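You operate a simulated robot arm through the tools that you are given. There is no shell and no other tool. Be economical: measure what you need, move in short steps, check, and stop when the job is done.

You run a simulated robot arm. Do the job below in one go: nothing can be reset, and whatever is moved stays where it is left.

Task
Put one of the rolls of white paper from the top of the long table on the blue bundle of sheets.

It is judged by the outcome, as a careful person would: the job done as asked, and still so three seconds after it is handed in. It fails if anything else is knocked over, pushed out of place, dropped, spilled or broken. Flat cloth is picked up by pressing the open fingertips on it (5 to 10 N) and closing them slowly along it; thin cloth reads only 2 to 8 mm in the jaws.

Robot
A 6-joint arm with a two-finger parallel gripper on a trunk, on a base that drives. Base frame: it is fixed to the floor where the robot stands at the start and does not move with it; the origin is under the middle of the robot, x ahead of it, y to its left, z up. Lengths are in m, angles in rad, forces in N, time in s.
With the tool pointing down near the work surface it reaches from about 0.32 to 0.7 m from the robot's upright axis, wherever it stands. Its first joint turns from -2.897 to 2.897 rad. Payload 4.1 kg.
The TCP is the grasp point between the finger pads, 0.023 m short of the fingertips. In the tool frame z runs along the fingers and y along their closing line. Largest opening 0.094 m; finger width 0.038, thickness 0.01; the body of the gripper, 0.054 by 0.096 m, starts 0.039 m behind the TCP.
Orientation is that of the tool frame in the base frame, as [roll, pitch, yaw] about the fixed x, y, z axes, in that order (R = Rz(yaw) Ry(pitch) Rx(roll)). With the fingers straight down and closing along the base's y, the tool's x points along the base's -x, its y along +y and its z along -z.

Tools
- The arm moves only by the tool servo_tool. Its argument "deltas" is a list of rows, each an object of numbers (a shift or turn left out is 0, a gripper value left out holds the last): "gripper": the gripper command, from -1 (shut) to 1 (fully open), values between in proportion; "tx", "ty", "tz": the shift along the base's x, y, z in m; "ax", "ay", "az": the turn, a rotation vector about the base's x, y, z in rad. In form: [{"gripper": .., "tx": .., "ty": .., "tz": .., "ax": .., "ay": .., "az": ..}, ...]. A call has 1 to 10 rows; each row shifts and turns the commanded pose from where the row before left it. Rows are played at 5 a second. More than 0.05 m and 0.15 rad between two rows, or a gripper value outside its range, and nothing of the call is played. A pose out of reach is approached as far as the arm can. The call stops where the force on the tool passes 40 N (or 10 N more than at its start, if that is more) or the arm is blocked; 0.2 s more then pass. Each finger travels about 0.045 m/s and halts on what it meets, pressing with about 36 N; the grip force reading is that of the motor and also rises with nothing between the fingers. The clock runs only during rows and for 0.2 s after the last one: add rows that do not move to give the fingers time. It gives the time, the measured TCP pose, the force on the tool (base axes), the opening and the grip force at its end, in the units of the frame above (readings bear some noise), and new pictures: "show" is both (left out), scene, wrist or none.
- Cameras (640 x 400 px; columns grow to the right, rows downward): "scene" is now at [0.0181, 0.1844, 1.5312]; the picture's right is [0.28, -0.96, 0.00], its down [-0.70, -0.21, -0.68] and it looks along [0.65, 0.19, -0.73] (base axes); focal length 253 px, centre (320, 200). "wrist" rides on the gripper at [0.087, 0.016, -0.074] in the tool frame; the picture's right is [-0.18, 0.98, 0.00], its down [-0.58, -0.11, -0.81] and it looks along [-0.79, -0.15, 0.59] (tool axes); focal length 243 px, centre (320, 200). There is no depth. A picture from a camera that has moved, and an enlarged one, comes with that camera's place and axes in the base frame and with its lens.
- lift_body(by): slides the trunk up (or, below 0, down) by that many m; the arm and the scene camera ride with it, the base frame stays. It gives what a move gives, with no picture.
- steer(legs): drives the robot by 1 to 6 legs, each [ahead, turn to the left] in m and rad, along the robot's own axes; the way and the turn of a leg run together, so that a leg with both is an arc; at most 1.5 m and 3.142 rad a leg. The arm and the cameras ride along, it lands a little off, and it stops where it bumps. It gives what a move gives, and a new picture of the scene camera.
- turn_head(pan, tilt): turns the head with the scene camera to pan (to the left, within 2.705 rad either way) and tilt (down, from -0.506 to 1.204), counted from straight ahead of the robot. It gives what a move gives, and a new picture of the scene camera.
- zoom(camera, box): a new picture of the part [left, top, right, bottom] of that camera's present view, enlarged. The clock stands still meanwhile.
- job_done(): hands the job in; it is judged then, once.

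Work in short steps. Places have to be worked out from the pictures, the camera data and where the tool is seen: move nearer, look again, correct. Check each grasp and each placing, and mend what went wrong. You have 120 turns and 260 pictures in all, those below and enlarged ones among them. Open the gripper and draw the arm clear of the work before you hand the job in, unless the task says otherwise; then end with one line.

The tools are called after "Emit:" as a command line: name --argument value ..., lists and objects as JSON in quotes. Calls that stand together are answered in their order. servo_tool: Moves the arm, as the interface text tells. Its arguments: {"type":"object","properties":{"deltas":{"type":"array","items":{"type":"object","properties":{"gripper":{"type":"number"},"tx":{"type":"number"},"ty":{"type":"number"},"tz":{"type":"number"},"ax":{"type":"number"},"ay":{"type":"number"},"az":{"type":"number"}}}},"show":{"type":"string","enum":["both","scene","wrist","none"]}},"required":["deltas"]} The other tools are called the same way: lift_body (by) slides the trunk up or down; steer (legs) drives the base; turn_head (pan, tilt) turns the head that bears the scene camera; zoom (camera, box) takes an enlarged picture of a part of a camera's view; job_done () hands the job in.

At the start:

```text
clock: 0.0
tool_pos: [0.388, 0.1471, 1.176]
tool_rot: [-3.141, 0.002, 3.141]
contact_force: [-0.6, -0.7, 0.2]
finger_gap: 0.0941
finger_force: 0.0
trunk travel left (down, up): [-0.5, 0.09]
robot x, y, heading: [-0.0033, -0.0008, 0.003]
head pan, tilt: [0.286, 0.822]
```

scene: 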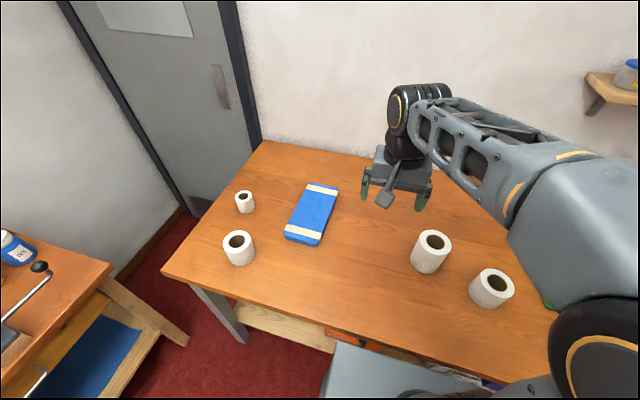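
wrist: 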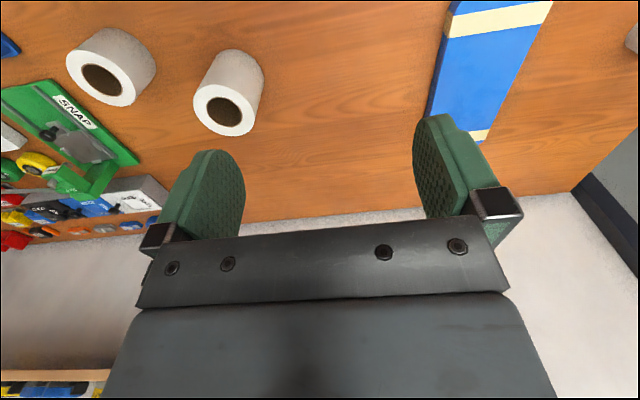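

I see four rolls of different sizes and the blue bundle at about (0.55, 0.37). I'll zoom in to measure which rolls the jaws can take.

Emit:
zoom --camera "scene" --box '[210, 170, 350, 280]'

Emit:
zoom --camera "scene" --box '[390, 210, 530, 320]'

```text
3.64 times, centred on (280, 225) of scene
camera zoom: at [0.0181, 0.1844, 1.5312], right [0.28, -0.96, 0.0], down [-0.7, -0.21, -0.68], along [0.65, 0.19, -0.73], focal length 921 px, centre (466, 109)
```

zoom: 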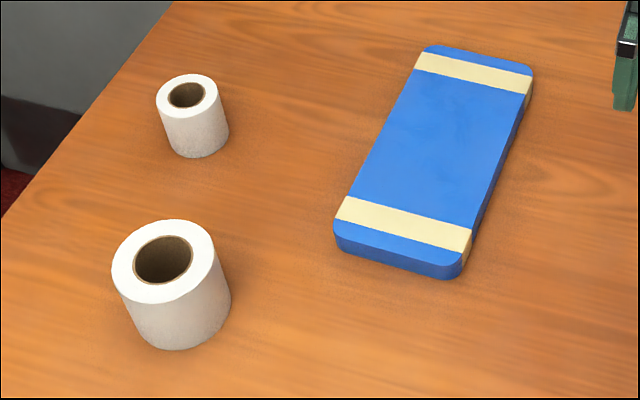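

```text
3.64 times, centred on (460, 265) of scene
camera zoom: at [0.0181, 0.1844, 1.5312], right [0.28, -0.96, 0.0], down [-0.7, -0.21, -0.68], along [0.65, 0.19, -0.73], focal length 921 px, centre (-189, -36)
```

zoom: 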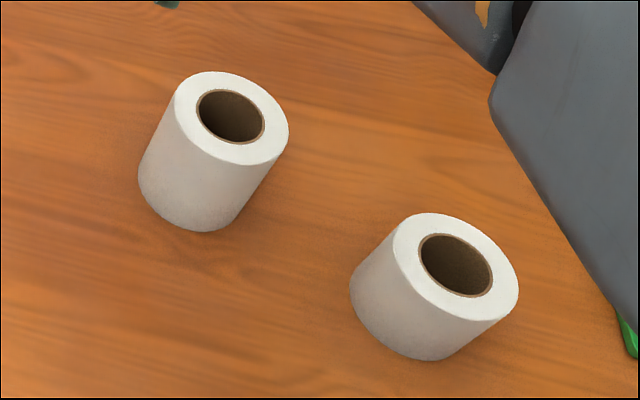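

The small roll (about 0.06 m wide) at (0.52, 0.61) is out of reach from here. The left front one, at about (0.34, 0.53) and roughly 0.085 m wide, is within reach. I'll carry the open gripper above it to measure it with the wrist camera.

Emit:
servo_tool --deltas '[{"gripper": 1, "ty": 0.045, "tx": -0.006}, {"ty": 0.045, "tx": -0.006}, {"ty": 0.045, "tx": -0.006}, {"ty": 0.045, "tx": -0.006}, {"ty": 0.045, "tx": -0.006}, {"ty": 0.045, "tx": -0.006}, {"ty": 0.045, "tx": -0.006}, {"ty": 0.045, "tx": -0.006}, {"ty": 0.02}, {}]'

```text
clock: 2.2
tool_pos: [0.34, 0.5169, 1.174]
tool_rot: [-3.14, -0.002, 3.138]
contact_force: [0.4, 0.3, -0.3]
finger_gap: 0.0935
finger_force: 0.0
out of reach, approached as far as the arm can: row 9
trunk travel left (down, up): [-0.5, 0.09]
robot x, y, heading: [0.0017, -0.0003, -0.003]
head pan, tilt: [0.286, 0.822]
camera scene: at [0.0184, 0.1851, 1.531], right [0.28, -0.96, 0.0], down [-0.7, -0.21, -0.68], along [0.65, 0.19, -0.73], focal length 253 px, centre (320, 200)
camera wrist: at [0.2541, 0.5322, 1.2482], right [0.19, 0.98, 0.0], down [0.58, -0.11, 0.81], along [0.79, -0.15, -0.59], focal length 243 px, centre (320, 200)
```

scene: 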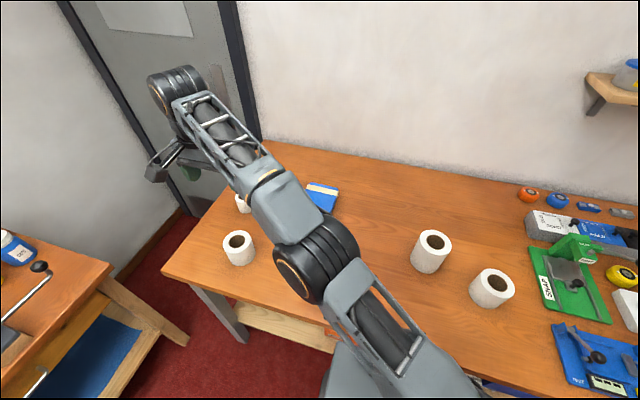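
wrist: 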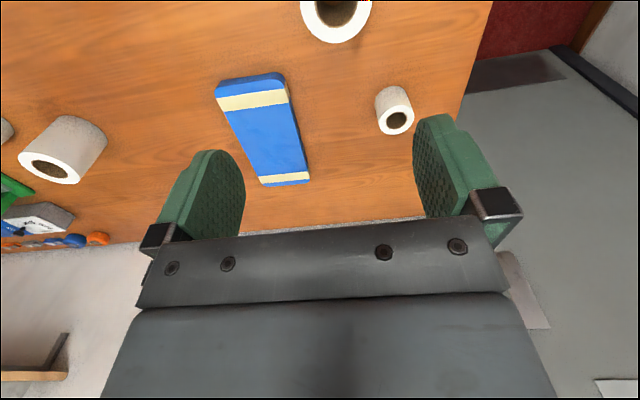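

From the wrist view, roll 2 is about 0.081 m wide with its centre at (0.347, 0.533) and its top at about z 0.92, so it fits the jaws. I'll go down to just above it and line up.

Emit:
servo_tool --deltas '[{"tz": -0.045}, {"tz": -0.045}, {"tz": -0.045, "ty": 0.01}, {"tz": -0.04, "ty": -0.004, "tx": 0.005}, {}, {}]'

```text
clock: 3.6
tool_pos: [0.3438, 0.5213, 0.9991]
tool_rot: [-3.141, 0.002, 3.139]
contact_force: [0.4, 0.0, -0.4]
finger_gap: 0.0938
finger_force: 0.1
trunk travel left (down, up): [-0.5, 0.09]
robot x, y, heading: [-0.0003, -0.0033, 0.0]
head pan, tilt: [0.286, 0.822]
camera scene: at [0.0181, 0.1846, 1.5311], right [0.28, -0.96, 0.0], down [-0.7, -0.21, -0.68], along [0.65, 0.19, -0.73], focal length 253 px, centre (320, 200)
camera wrist: at [0.2574, 0.5375, 1.0733], right [0.19, 0.98, 0.0], down [0.58, -0.11, 0.81], along [0.79, -0.15, -0.59], focal length 243 px, centre (320, 200)
```

scene: 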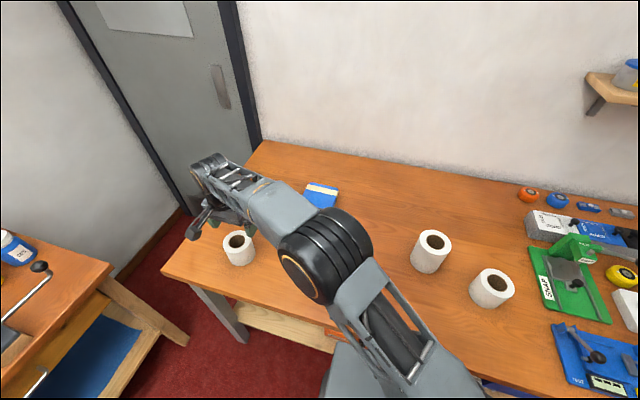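
wrist: 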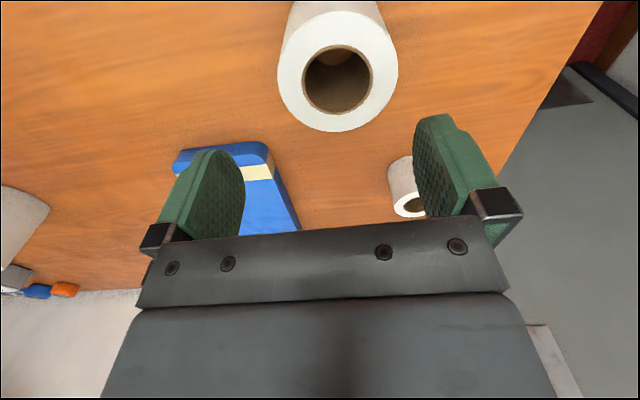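

Combining the two cameras puts the roll top at (0.343, 0.534, about 0.903) with a diameter of about 0.083. I'll shift +0.013 in y and lower the tips to just above the rim to check clearance.

Emit:
servo_tool --deltas '[{"ty": 0.013}, {"tz": -0.03}, {"tz": -0.024}, {}, {}]'

Emit:
zoom --camera "scene" --box '[180, 180, 300, 280]'

```text
clock: 4.8
tool_pos: [0.3453, 0.5355, 0.9454]
tool_rot: [-3.141, 0.0, 3.139]
contact_force: [0.5, 0.8, -0.4]
finger_gap: 0.094
finger_force: 0.1
trunk travel left (down, up): [-0.5, 0.09]
robot x, y, heading: [0.0002, -0.002, -0.001]
head pan, tilt: [0.286, 0.822]
camera scene: at [0.0181, 0.1845, 1.5311], right [0.28, -0.96, 0.0], down [-0.7, -0.21, -0.68], along [0.65, 0.19, -0.73], focal length 253 px, centre (320, 200)
camera wrist: at [0.2585, 0.551, 1.0198], right [0.19, 0.98, 0.0], down [0.58, -0.11, 0.81], along [0.79, -0.15, -0.59], focal length 243 px, centre (320, 200)
```

scene: 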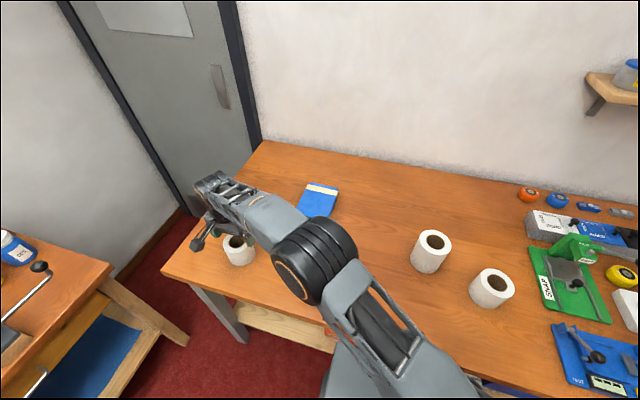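
wrist: 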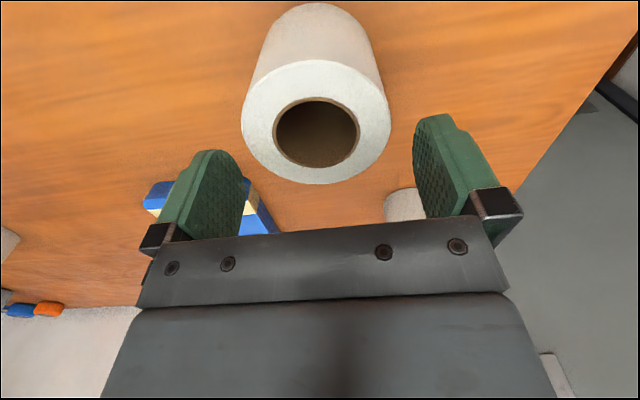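

```text
4.00 times, centred on (240, 230) of scene
camera zoom: at [0.0181, 0.1845, 1.5311], right [0.28, -0.96, 0.0], down [-0.7, -0.21, -0.68], along [0.65, 0.19, -0.73], focal length 1013 px, centre (640, 80)
```

zoom: 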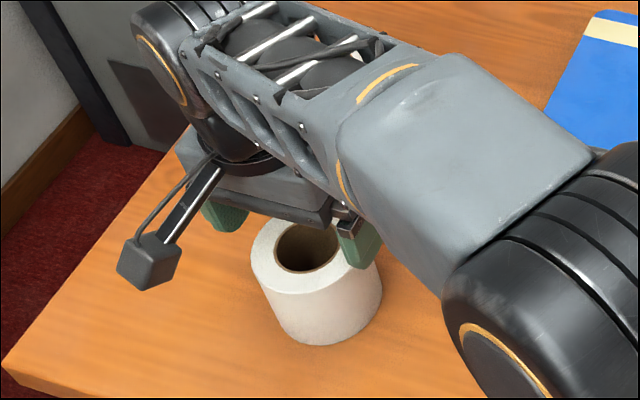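

The roll centre sits about 1.5 mm to −y and 4 mm to −x of the TCP. I'll correct that and lower gently past the rim, watching the force.

Emit:
servo_tool --deltas '[{"ty": -0.0015, "tx": -0.003}, {}, {"tz": -0.015}, {"tz": -0.008}, {}, {}]'

Emit:
zoom --camera "wrist" --box '[140, 40, 540, 290]'

```text
clock: 6.2
tool_pos: [0.3424, 0.533, 0.9237]
tool_rot: [-3.142, 0.0, 3.141]
contact_force: [0.0, -0.3, -0.5]
finger_gap: 0.094
finger_force: 0.1
trunk travel left (down, up): [-0.5, 0.09]
robot x, y, heading: [0.0005, 0.0004, 0.0]
head pan, tilt: [0.286, 0.822]
camera scene: at [0.0181, 0.1846, 1.5311], right [0.28, -0.96, 0.0], down [-0.7, -0.21, -0.68], along [0.65, 0.19, -0.73], focal length 253 px, centre (320, 200)
camera wrist: at [0.2562, 0.5493, 0.9972], right [0.19, 0.98, 0.0], down [0.58, -0.11, 0.81], along [0.79, -0.15, -0.59], focal length 243 px, centre (320, 200)
```

scene: 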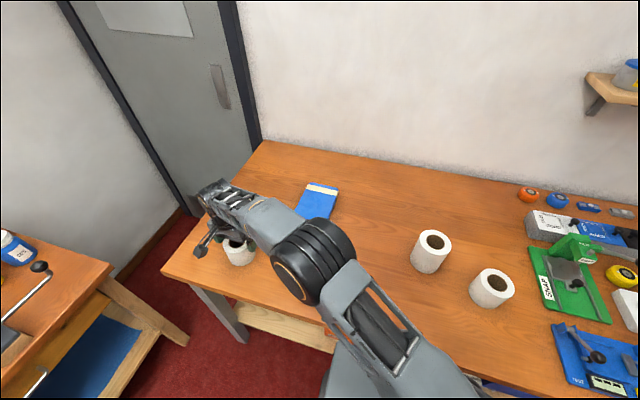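
wrist: 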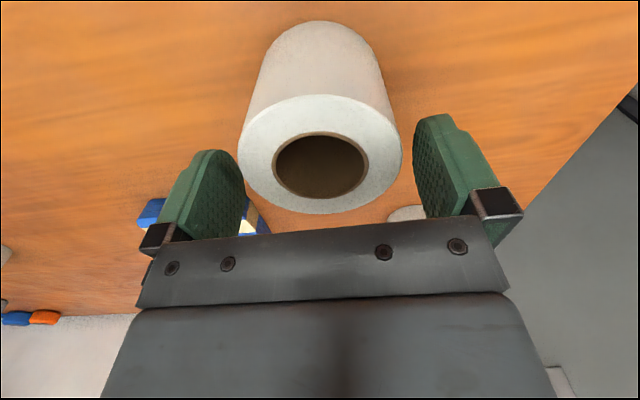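

```text
1.60 times, centred on (340, 165) of wrist
camera zoom: at [0.2562, 0.5493, 0.9972], right [0.19, 0.98, 0.0], down [0.58, -0.11, 0.81], along [0.79, -0.15, -0.59], focal length 388 px, centre (288, 256)
```

zoom: 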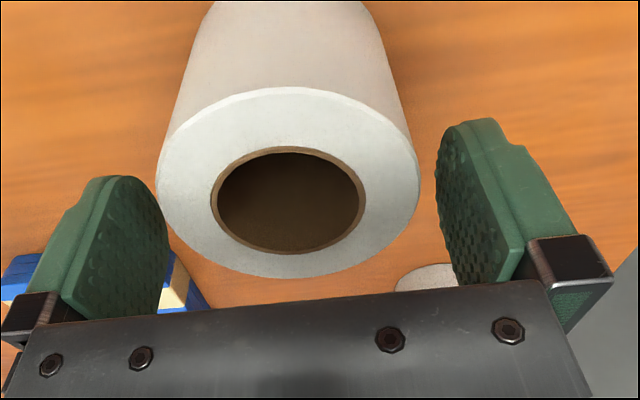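

The roll is centred to within about 1 mm of the TCP, with roughly 4–5 mm free on each side. I'll descend in small steps.

Emit:
servo_tool --deltas '[{"tz": -0.008, "ty": 0.0005}, {"tz": -0.008}, {"tz": -0.008}, {"tz": -0.008}, {}, {}]'

```text
clock: 7.6
tool_pos: [0.3419, 0.5346, 0.8903]
tool_rot: [-3.141, 0.0, 3.14]
contact_force: [-0.4, -0.6, 0.2]
finger_gap: 0.0941
finger_force: 0.1
trunk travel left (down, up): [-0.5, 0.09]
robot x, y, heading: [-0.0016, -0.001, -0.003]
head pan, tilt: [0.286, 0.822]
camera scene: at [0.0181, 0.1846, 1.5311], right [0.28, -0.96, 0.0], down [-0.7, -0.21, -0.68], along [0.65, 0.19, -0.73], focal length 253 px, centre (320, 200)
camera wrist: at [0.256, 0.5503, 0.9649], right [0.19, 0.98, 0.0], down [0.58, -0.11, 0.81], along [0.79, -0.15, -0.59], focal length 243 px, centre (320, 200)
```

scene: 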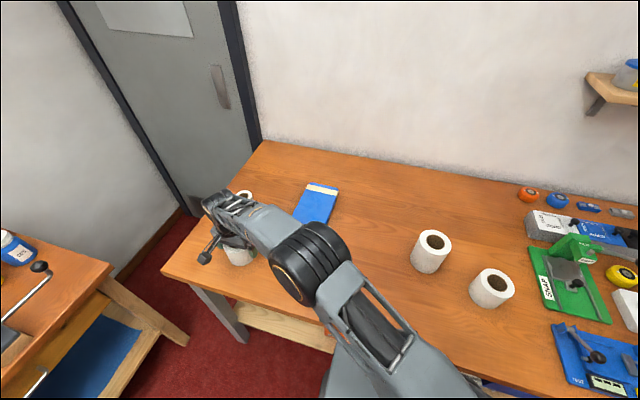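
wrist: 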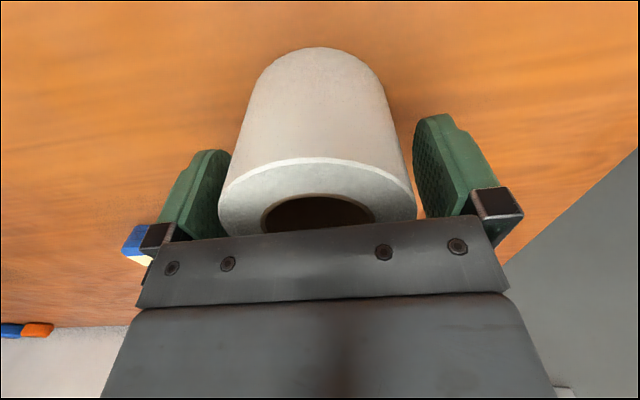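

The fingers straddle the roll with no contact. I'll go 7 mm deeper and close.

Emit:
servo_tool --deltas '[{"tz": -0.007}, {}, {"gripper": 0.6}, {"gripper": 0.2}, {"gripper": -0.3}, {"gripper": -1}, {}, {}]'

```text
clock: 9.4
tool_pos: [0.3422, 0.5352, 0.8837]
tool_rot: [3.141, 0.0, 3.138]
contact_force: [-0.5, -0.1, -0.4]
finger_gap: 0.0772
finger_force: 35.9
trunk travel left (down, up): [-0.5, 0.09]
robot x, y, heading: [0.0028, 0.0002, -0.005]
head pan, tilt: [0.286, 0.822]
camera scene: at [0.0182, 0.1846, 1.5311], right [0.28, -0.96, 0.0], down [-0.7, -0.21, -0.68], along [0.65, 0.19, -0.73], focal length 253 px, centre (320, 200)
camera wrist: at [0.2562, 0.55, 0.9579], right [0.19, 0.98, 0.0], down [0.58, -0.11, 0.81], along [0.79, -0.15, -0.59], focal length 243 px, centre (320, 200)
```

scene: 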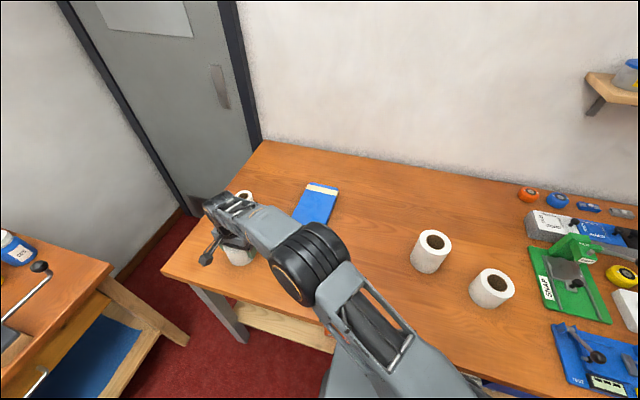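
wrist: 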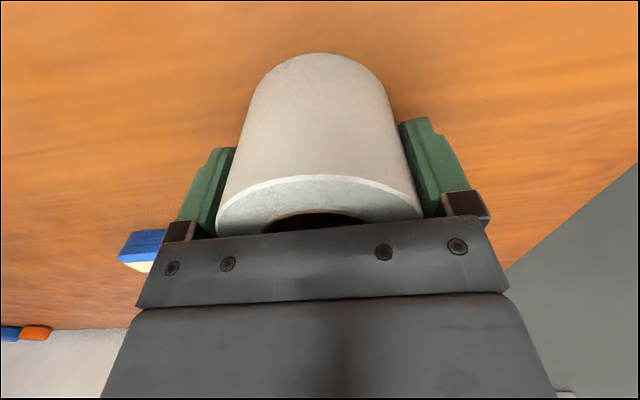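

I hold the roll at a gap of 0.077 with 36 N. I'll lift it straight up and check it.

Emit:
servo_tool --deltas '[{"tz": 0.02}, {"tz": 0.03}, {"tz": 0.03}, {}, {}]'

```text
clock: 10.6
tool_pos: [0.3426, 0.5358, 0.9636]
tool_rot: [-3.141, 0.001, 3.14]
contact_force: [-0.5, 0.7, -0.9]
finger_gap: 0.0772
finger_force: 36.0
trunk travel left (down, up): [-0.5, 0.09]
robot x, y, heading: [-0.0022, -0.0047, -0.007]
head pan, tilt: [0.286, 0.822]
camera scene: at [0.0183, 0.1848, 1.5311], right [0.28, -0.96, 0.0], down [-0.7, -0.21, -0.68], along [0.65, 0.19, -0.73], focal length 253 px, centre (320, 200)
camera wrist: at [0.2554, 0.5506, 1.038], right [0.19, 0.98, 0.0], down [0.58, -0.11, 0.81], along [0.79, -0.15, -0.59], focal length 243 px, centre (320, 200)
```

scene: 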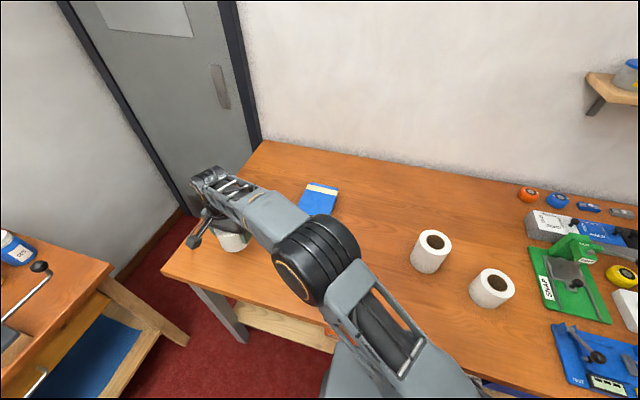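
wrist: 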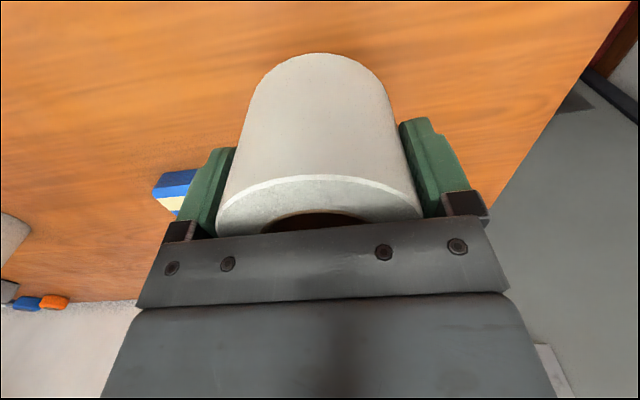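

The roll came up cleanly. I'll first move in y to the bundle's centreline at about y 0.367, then outwards in x to about 0.54.

Emit:
servo_tool --deltas '[{"ty": -0.04}, {"ty": -0.04}, {"ty": -0.04}, {"ty": -0.04, "tx": 0.02}, {"ty": -0.009, "tx": 0.035}, {"tx": 0.04}, {"tx": 0.04}, {"tx": 0.04}, {"tx": 0.02}, {}]'

```text
clock: 12.8
tool_pos: [0.5387, 0.3653, 0.9628]
tool_rot: [-3.142, 0.0, 3.14]
contact_force: [0.1, -0.3, -1.0]
finger_gap: 0.0771
finger_force: 36.0
trunk travel left (down, up): [-0.5, 0.09]
robot x, y, heading: [-0.0024, -0.0012, 0.001]
head pan, tilt: [0.286, 0.822]
camera scene: at [0.0183, 0.1846, 1.5311], right [0.28, -0.96, 0.0], down [-0.7, -0.21, -0.68], along [0.65, 0.19, -0.73], focal length 253 px, centre (320, 200)
camera wrist: at [0.4525, 0.381, 1.0383], right [0.19, 0.98, 0.0], down [0.58, -0.11, 0.81], along [0.79, -0.15, -0.59], focal length 243 px, centre (320, 200)
```

scene: 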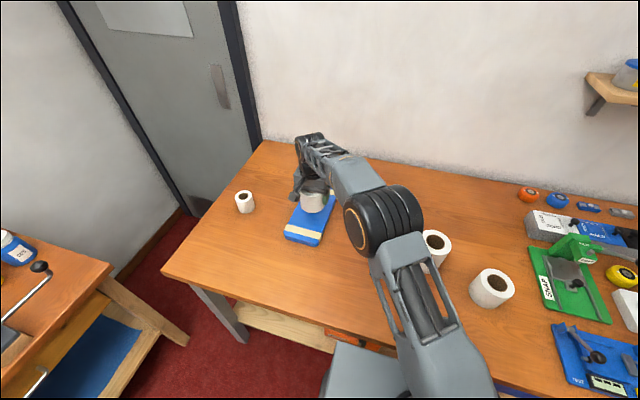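
wrist: 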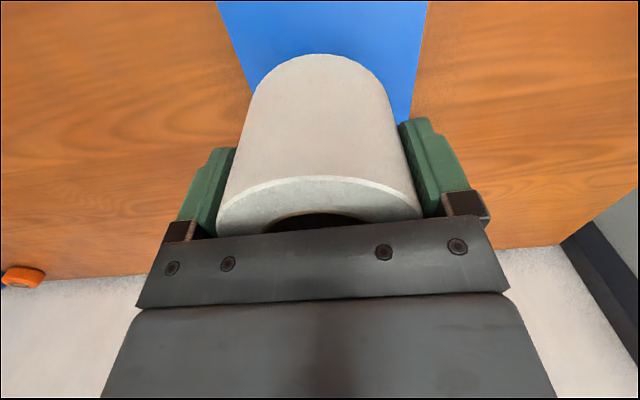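

The bundle's edges lie at y ≈ 0.308 and 0.432 at this x, so its centre is about 0.37. I'll nudge +0.004 in y and lower to just above it.

Emit:
servo_tool --deltas '[{"ty": 0.004, "tx": 0.005}, {"tz": -0.02}, {"tz": -0.018}, {}, {}]'

Emit:
zoom --camera "scene" --box '[260, 150, 360, 250]'

```text
clock: 14.0
tool_pos: [0.542, 0.37, 0.927]
tool_rot: [-3.14, 0.001, 3.139]
contact_force: [0.2, 0.3, -1.2]
finger_gap: 0.0768
finger_force: 36.1
trunk travel left (down, up): [-0.5, 0.09]
robot x, y, heading: [0.0016, -0.0026, 0.001]
head pan, tilt: [0.286, 0.822]
camera scene: at [0.0183, 0.1846, 1.5311], right [0.28, -0.96, 0.0], down [-0.7, -0.21, -0.68], along [0.65, 0.19, -0.73], focal length 253 px, centre (320, 200)
camera wrist: at [0.4554, 0.3862, 1.0], right [0.19, 0.98, 0.0], down [0.58, -0.11, 0.81], along [0.79, -0.15, -0.59], focal length 243 px, centre (320, 200)
```

scene: 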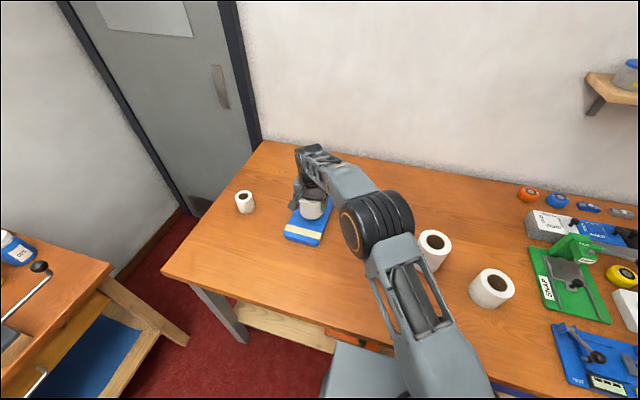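
wrist: 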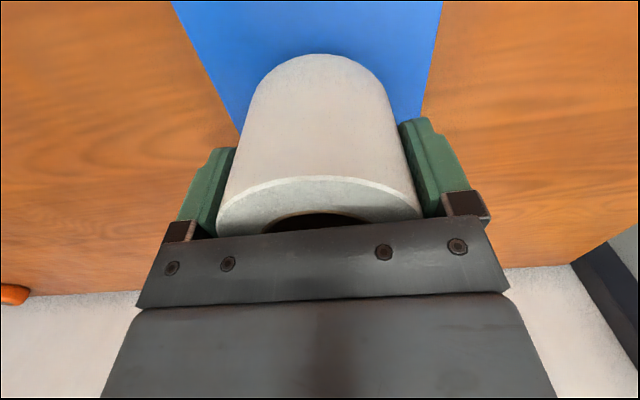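

```text
4.00 times, centred on (310, 200) of scene
camera zoom: at [0.0183, 0.1846, 1.5311], right [0.28, -0.96, 0.0], down [-0.7, -0.21, -0.68], along [0.65, 0.19, -0.73], focal length 1013 px, centre (360, 200)
```

zoom: 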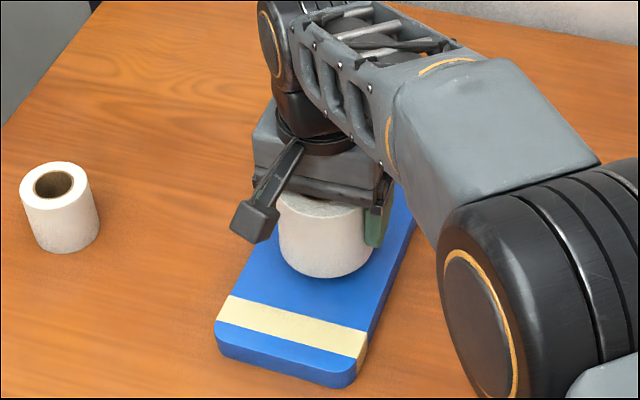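

The roll hovers well inside the bundle's top. I'll lower slowly until the force shows contact.

Emit:
servo_tool --deltas '[{"tz": -0.006}, {"tz": -0.004}, {"tz": -0.003}, {"tz": -0.002}, {}]' --show "wrist"

```text
clock: 15.2
tool_pos: [0.5426, 0.37, 0.9102]
tool_rot: [-3.141, 0.0, 3.138]
contact_force: [-0.5, 0.6, -2.2]
finger_gap: 0.0771
finger_force: 35.9
trunk travel left (down, up): [-0.5, 0.09]
robot x, y, heading: [0.0021, -0.0031, -0.005]
head pan, tilt: [0.286, 0.822]
camera wrist: at [0.4556, 0.3859, 0.9851], right [0.19, 0.98, 0.0], down [0.58, -0.11, 0.81], along [0.79, -0.15, -0.59], focal length 243 px, centre (320, 200)
```

wrist: 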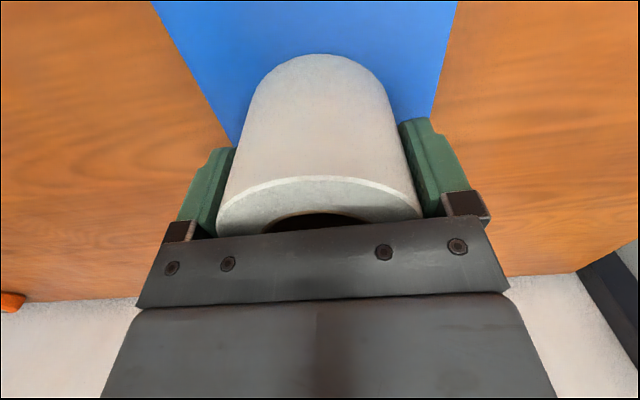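

There is still no clear contact, so I'll keep lowering in 2 mm steps.

Emit:
servo_tool --deltas '[{"tz": -0.002}, {"tz": -0.002}, {}]' --show "none"

```text
clock: 16.0
tool_pos: [0.5416, 0.3691, 0.9114]
tool_rot: [3.136, 0.007, -3.142]
contact_force: [1.0, 2.3, 27.3]
finger_gap: 0.0774
finger_force: 35.7
trunk travel left (down, up): [-0.5, 0.09]
robot x, y, heading: [-0.0003, 0.0013, -0.002]
head pan, tilt: [0.286, 0.822]
```

The roll is in contact at 27 N and seated. I'll ease up 3 mm to relieve the pressure, then open slowly.

Emit:
servo_tool --deltas '[{"tz": 0.003}, {}]' --show "none"

Emit:
servo_tool --deltas '[{"gripper": 0.7}, {"gripper": 0.8}, {"gripper": 1.0}, {}, {}]'

```text
clock: 16.6
tool_pos: [0.5426, 0.3705, 0.911]
tool_rot: [3.139, 0.0, 3.14]
contact_force: [5.5, 5.6, 18.8]
finger_gap: 0.0772
finger_force: 35.9
trunk travel left (down, up): [-0.5, 0.09]
robot x, y, heading: [-0.0003, -0.0027, -0.0]
head pan, tilt: [0.286, 0.822]
```

```text
clock: 17.8
tool_pos: [0.5424, 0.3689, 0.9099]
tool_rot: [-3.14, 0.0, 3.14]
contact_force: [0.5, -0.1, 0.0]
finger_gap: 0.0938
finger_force: 0.0
trunk travel left (down, up): [-0.5, 0.09]
robot x, y, heading: [-0.0032, -0.0019, -0.003]
head pan, tilt: [0.286, 0.822]
camera scene: at [0.0182, 0.1846, 1.5311], right [0.28, -0.96, 0.0], down [-0.7, -0.21, -0.68], along [0.65, 0.19, -0.73], focal length 253 px, centre (320, 200)
camera wrist: at [0.4557, 0.3853, 0.9841], right [0.19, 0.98, 0.0], down [0.58, -0.11, 0.81], along [0.79, -0.15, -0.59], focal length 243 px, centre (320, 200)
```

scene: 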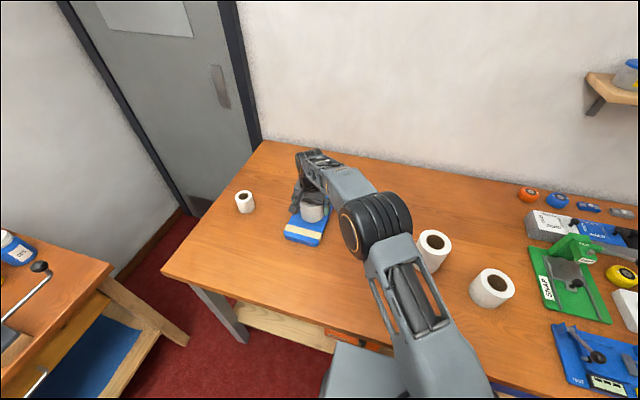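
wrist: 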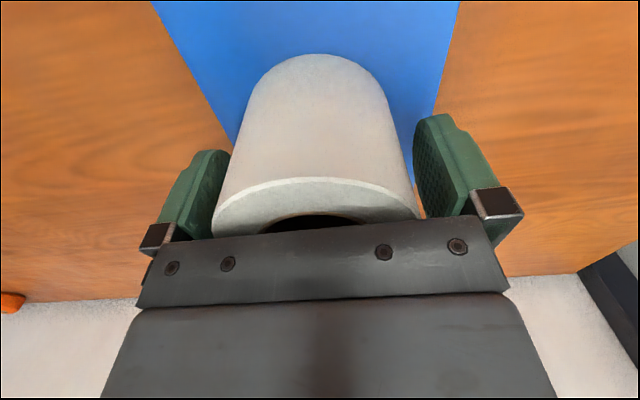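

Released, with the fingers clear on both sides and the roll standing. I'll raise straight up, then draw back.

Emit:
servo_tool --deltas '[{"tz": 0.008, "ty": -0.001}, {"tz": 0.015}, {"tz": 0.025}, {"tz": 0.03}, {"tz": 0.04}, {"tz": 0.03, "tx": -0.03}, {"tz": 0.02, "tx": -0.04, "ty": -0.04}, {"tx": -0.03, "ty": -0.05}, {"ty": -0.05}, {"ty": -0.05}]'

Emit:
zoom --camera "scene" --box '[220, 140, 380, 260]'

```text
refused: row 7 steps farther than a row can; nothing moved
```

```text
3.33 times, centred on (300, 200) of scene
camera zoom: at [0.0182, 0.1846, 1.5311], right [0.28, -0.96, 0.0], down [-0.7, -0.21, -0.68], along [0.65, 0.19, -0.73], focal length 844 px, centre (387, 200)
```

zoom: 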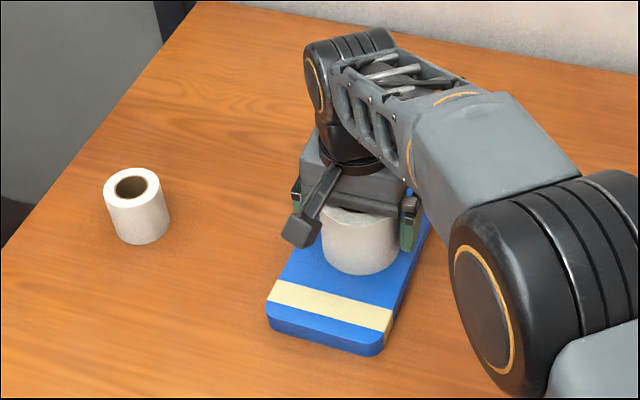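

One row stepped too far and nothing moved. I'll repeat with shorter steps.

Emit:
servo_tool --deltas '[{"tz": 0.008, "ty": -0.001}, {"tz": 0.015}, {"tz": 0.025}, {"tz": 0.03}, {"tz": 0.04}, {"tz": 0.03, "tx": -0.03}, {"tx": -0.03, "ty": -0.03}, {"tx": -0.03, "ty": -0.035}, {"ty": -0.045}, {"ty": -0.045}]'

Emit:
zoom --camera "scene" --box '[220, 140, 380, 260]'

```text
clock: 20.0
tool_pos: [0.4522, 0.2136, 1.0564]
tool_rot: [3.141, 0.0, 3.14]
contact_force: [-0.5, -0.5, -0.1]
finger_gap: 0.0942
finger_force: 0.1
trunk travel left (down, up): [-0.5, 0.09]
robot x, y, heading: [-0.0017, 0.0014, 0.002]
head pan, tilt: [0.286, 0.822]
camera scene: at [0.0183, 0.184, 1.5312], right [0.28, -0.96, 0.0], down [-0.7, -0.21, -0.68], along [0.65, 0.19, -0.73], focal length 253 px, centre (320, 200)
camera wrist: at [0.3657, 0.2298, 1.1299], right [0.19, 0.98, 0.0], down [0.58, -0.11, 0.81], along [0.79, -0.15, -0.59], focal length 243 px, centre (320, 200)
```

scene: 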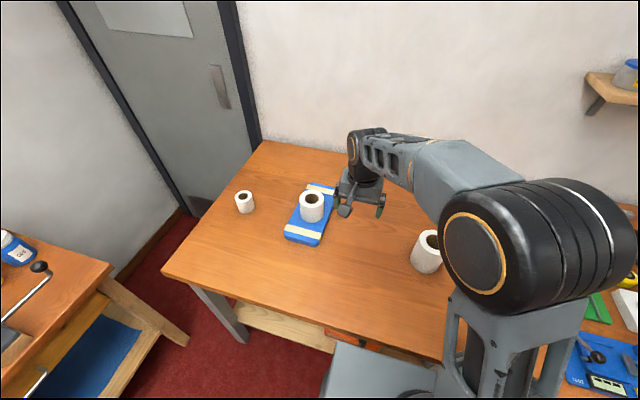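
wrist: 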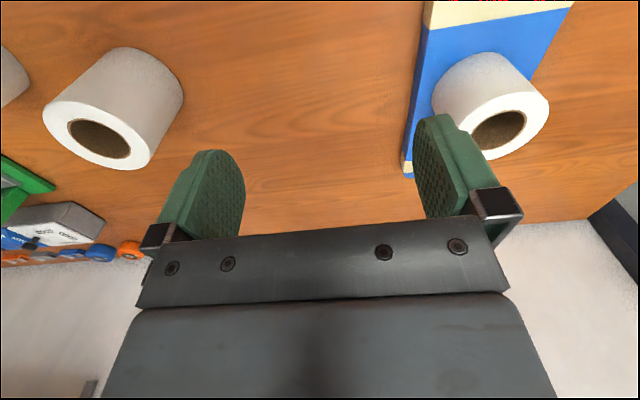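

```text
3.33 times, centred on (300, 200) of scene
camera zoom: at [0.0183, 0.184, 1.5312], right [0.28, -0.96, 0.0], down [-0.7, -0.21, -0.68], along [0.65, 0.19, -0.73], focal length 844 px, centre (387, 200)
```

zoom: 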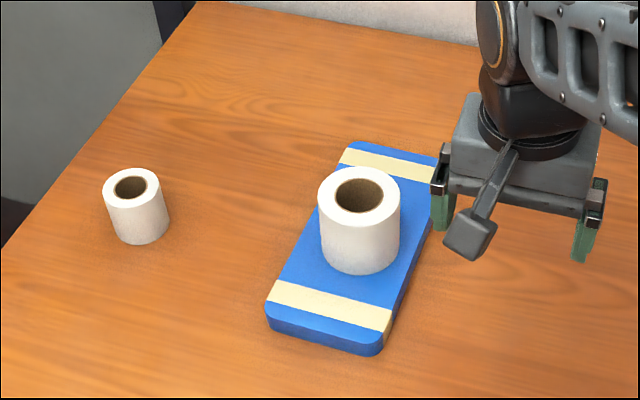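

The roll stands upright in the middle of the blue bundle, the other rolls are where they were, and the arm is clear. I'll hand it in.

Emit:
job_done

```text
The job is handed in.
```

One roll of white paper from the long table is standing upright in the middle of the blue bundle; nothing else was moved, and the arm is clear with the gripper open.
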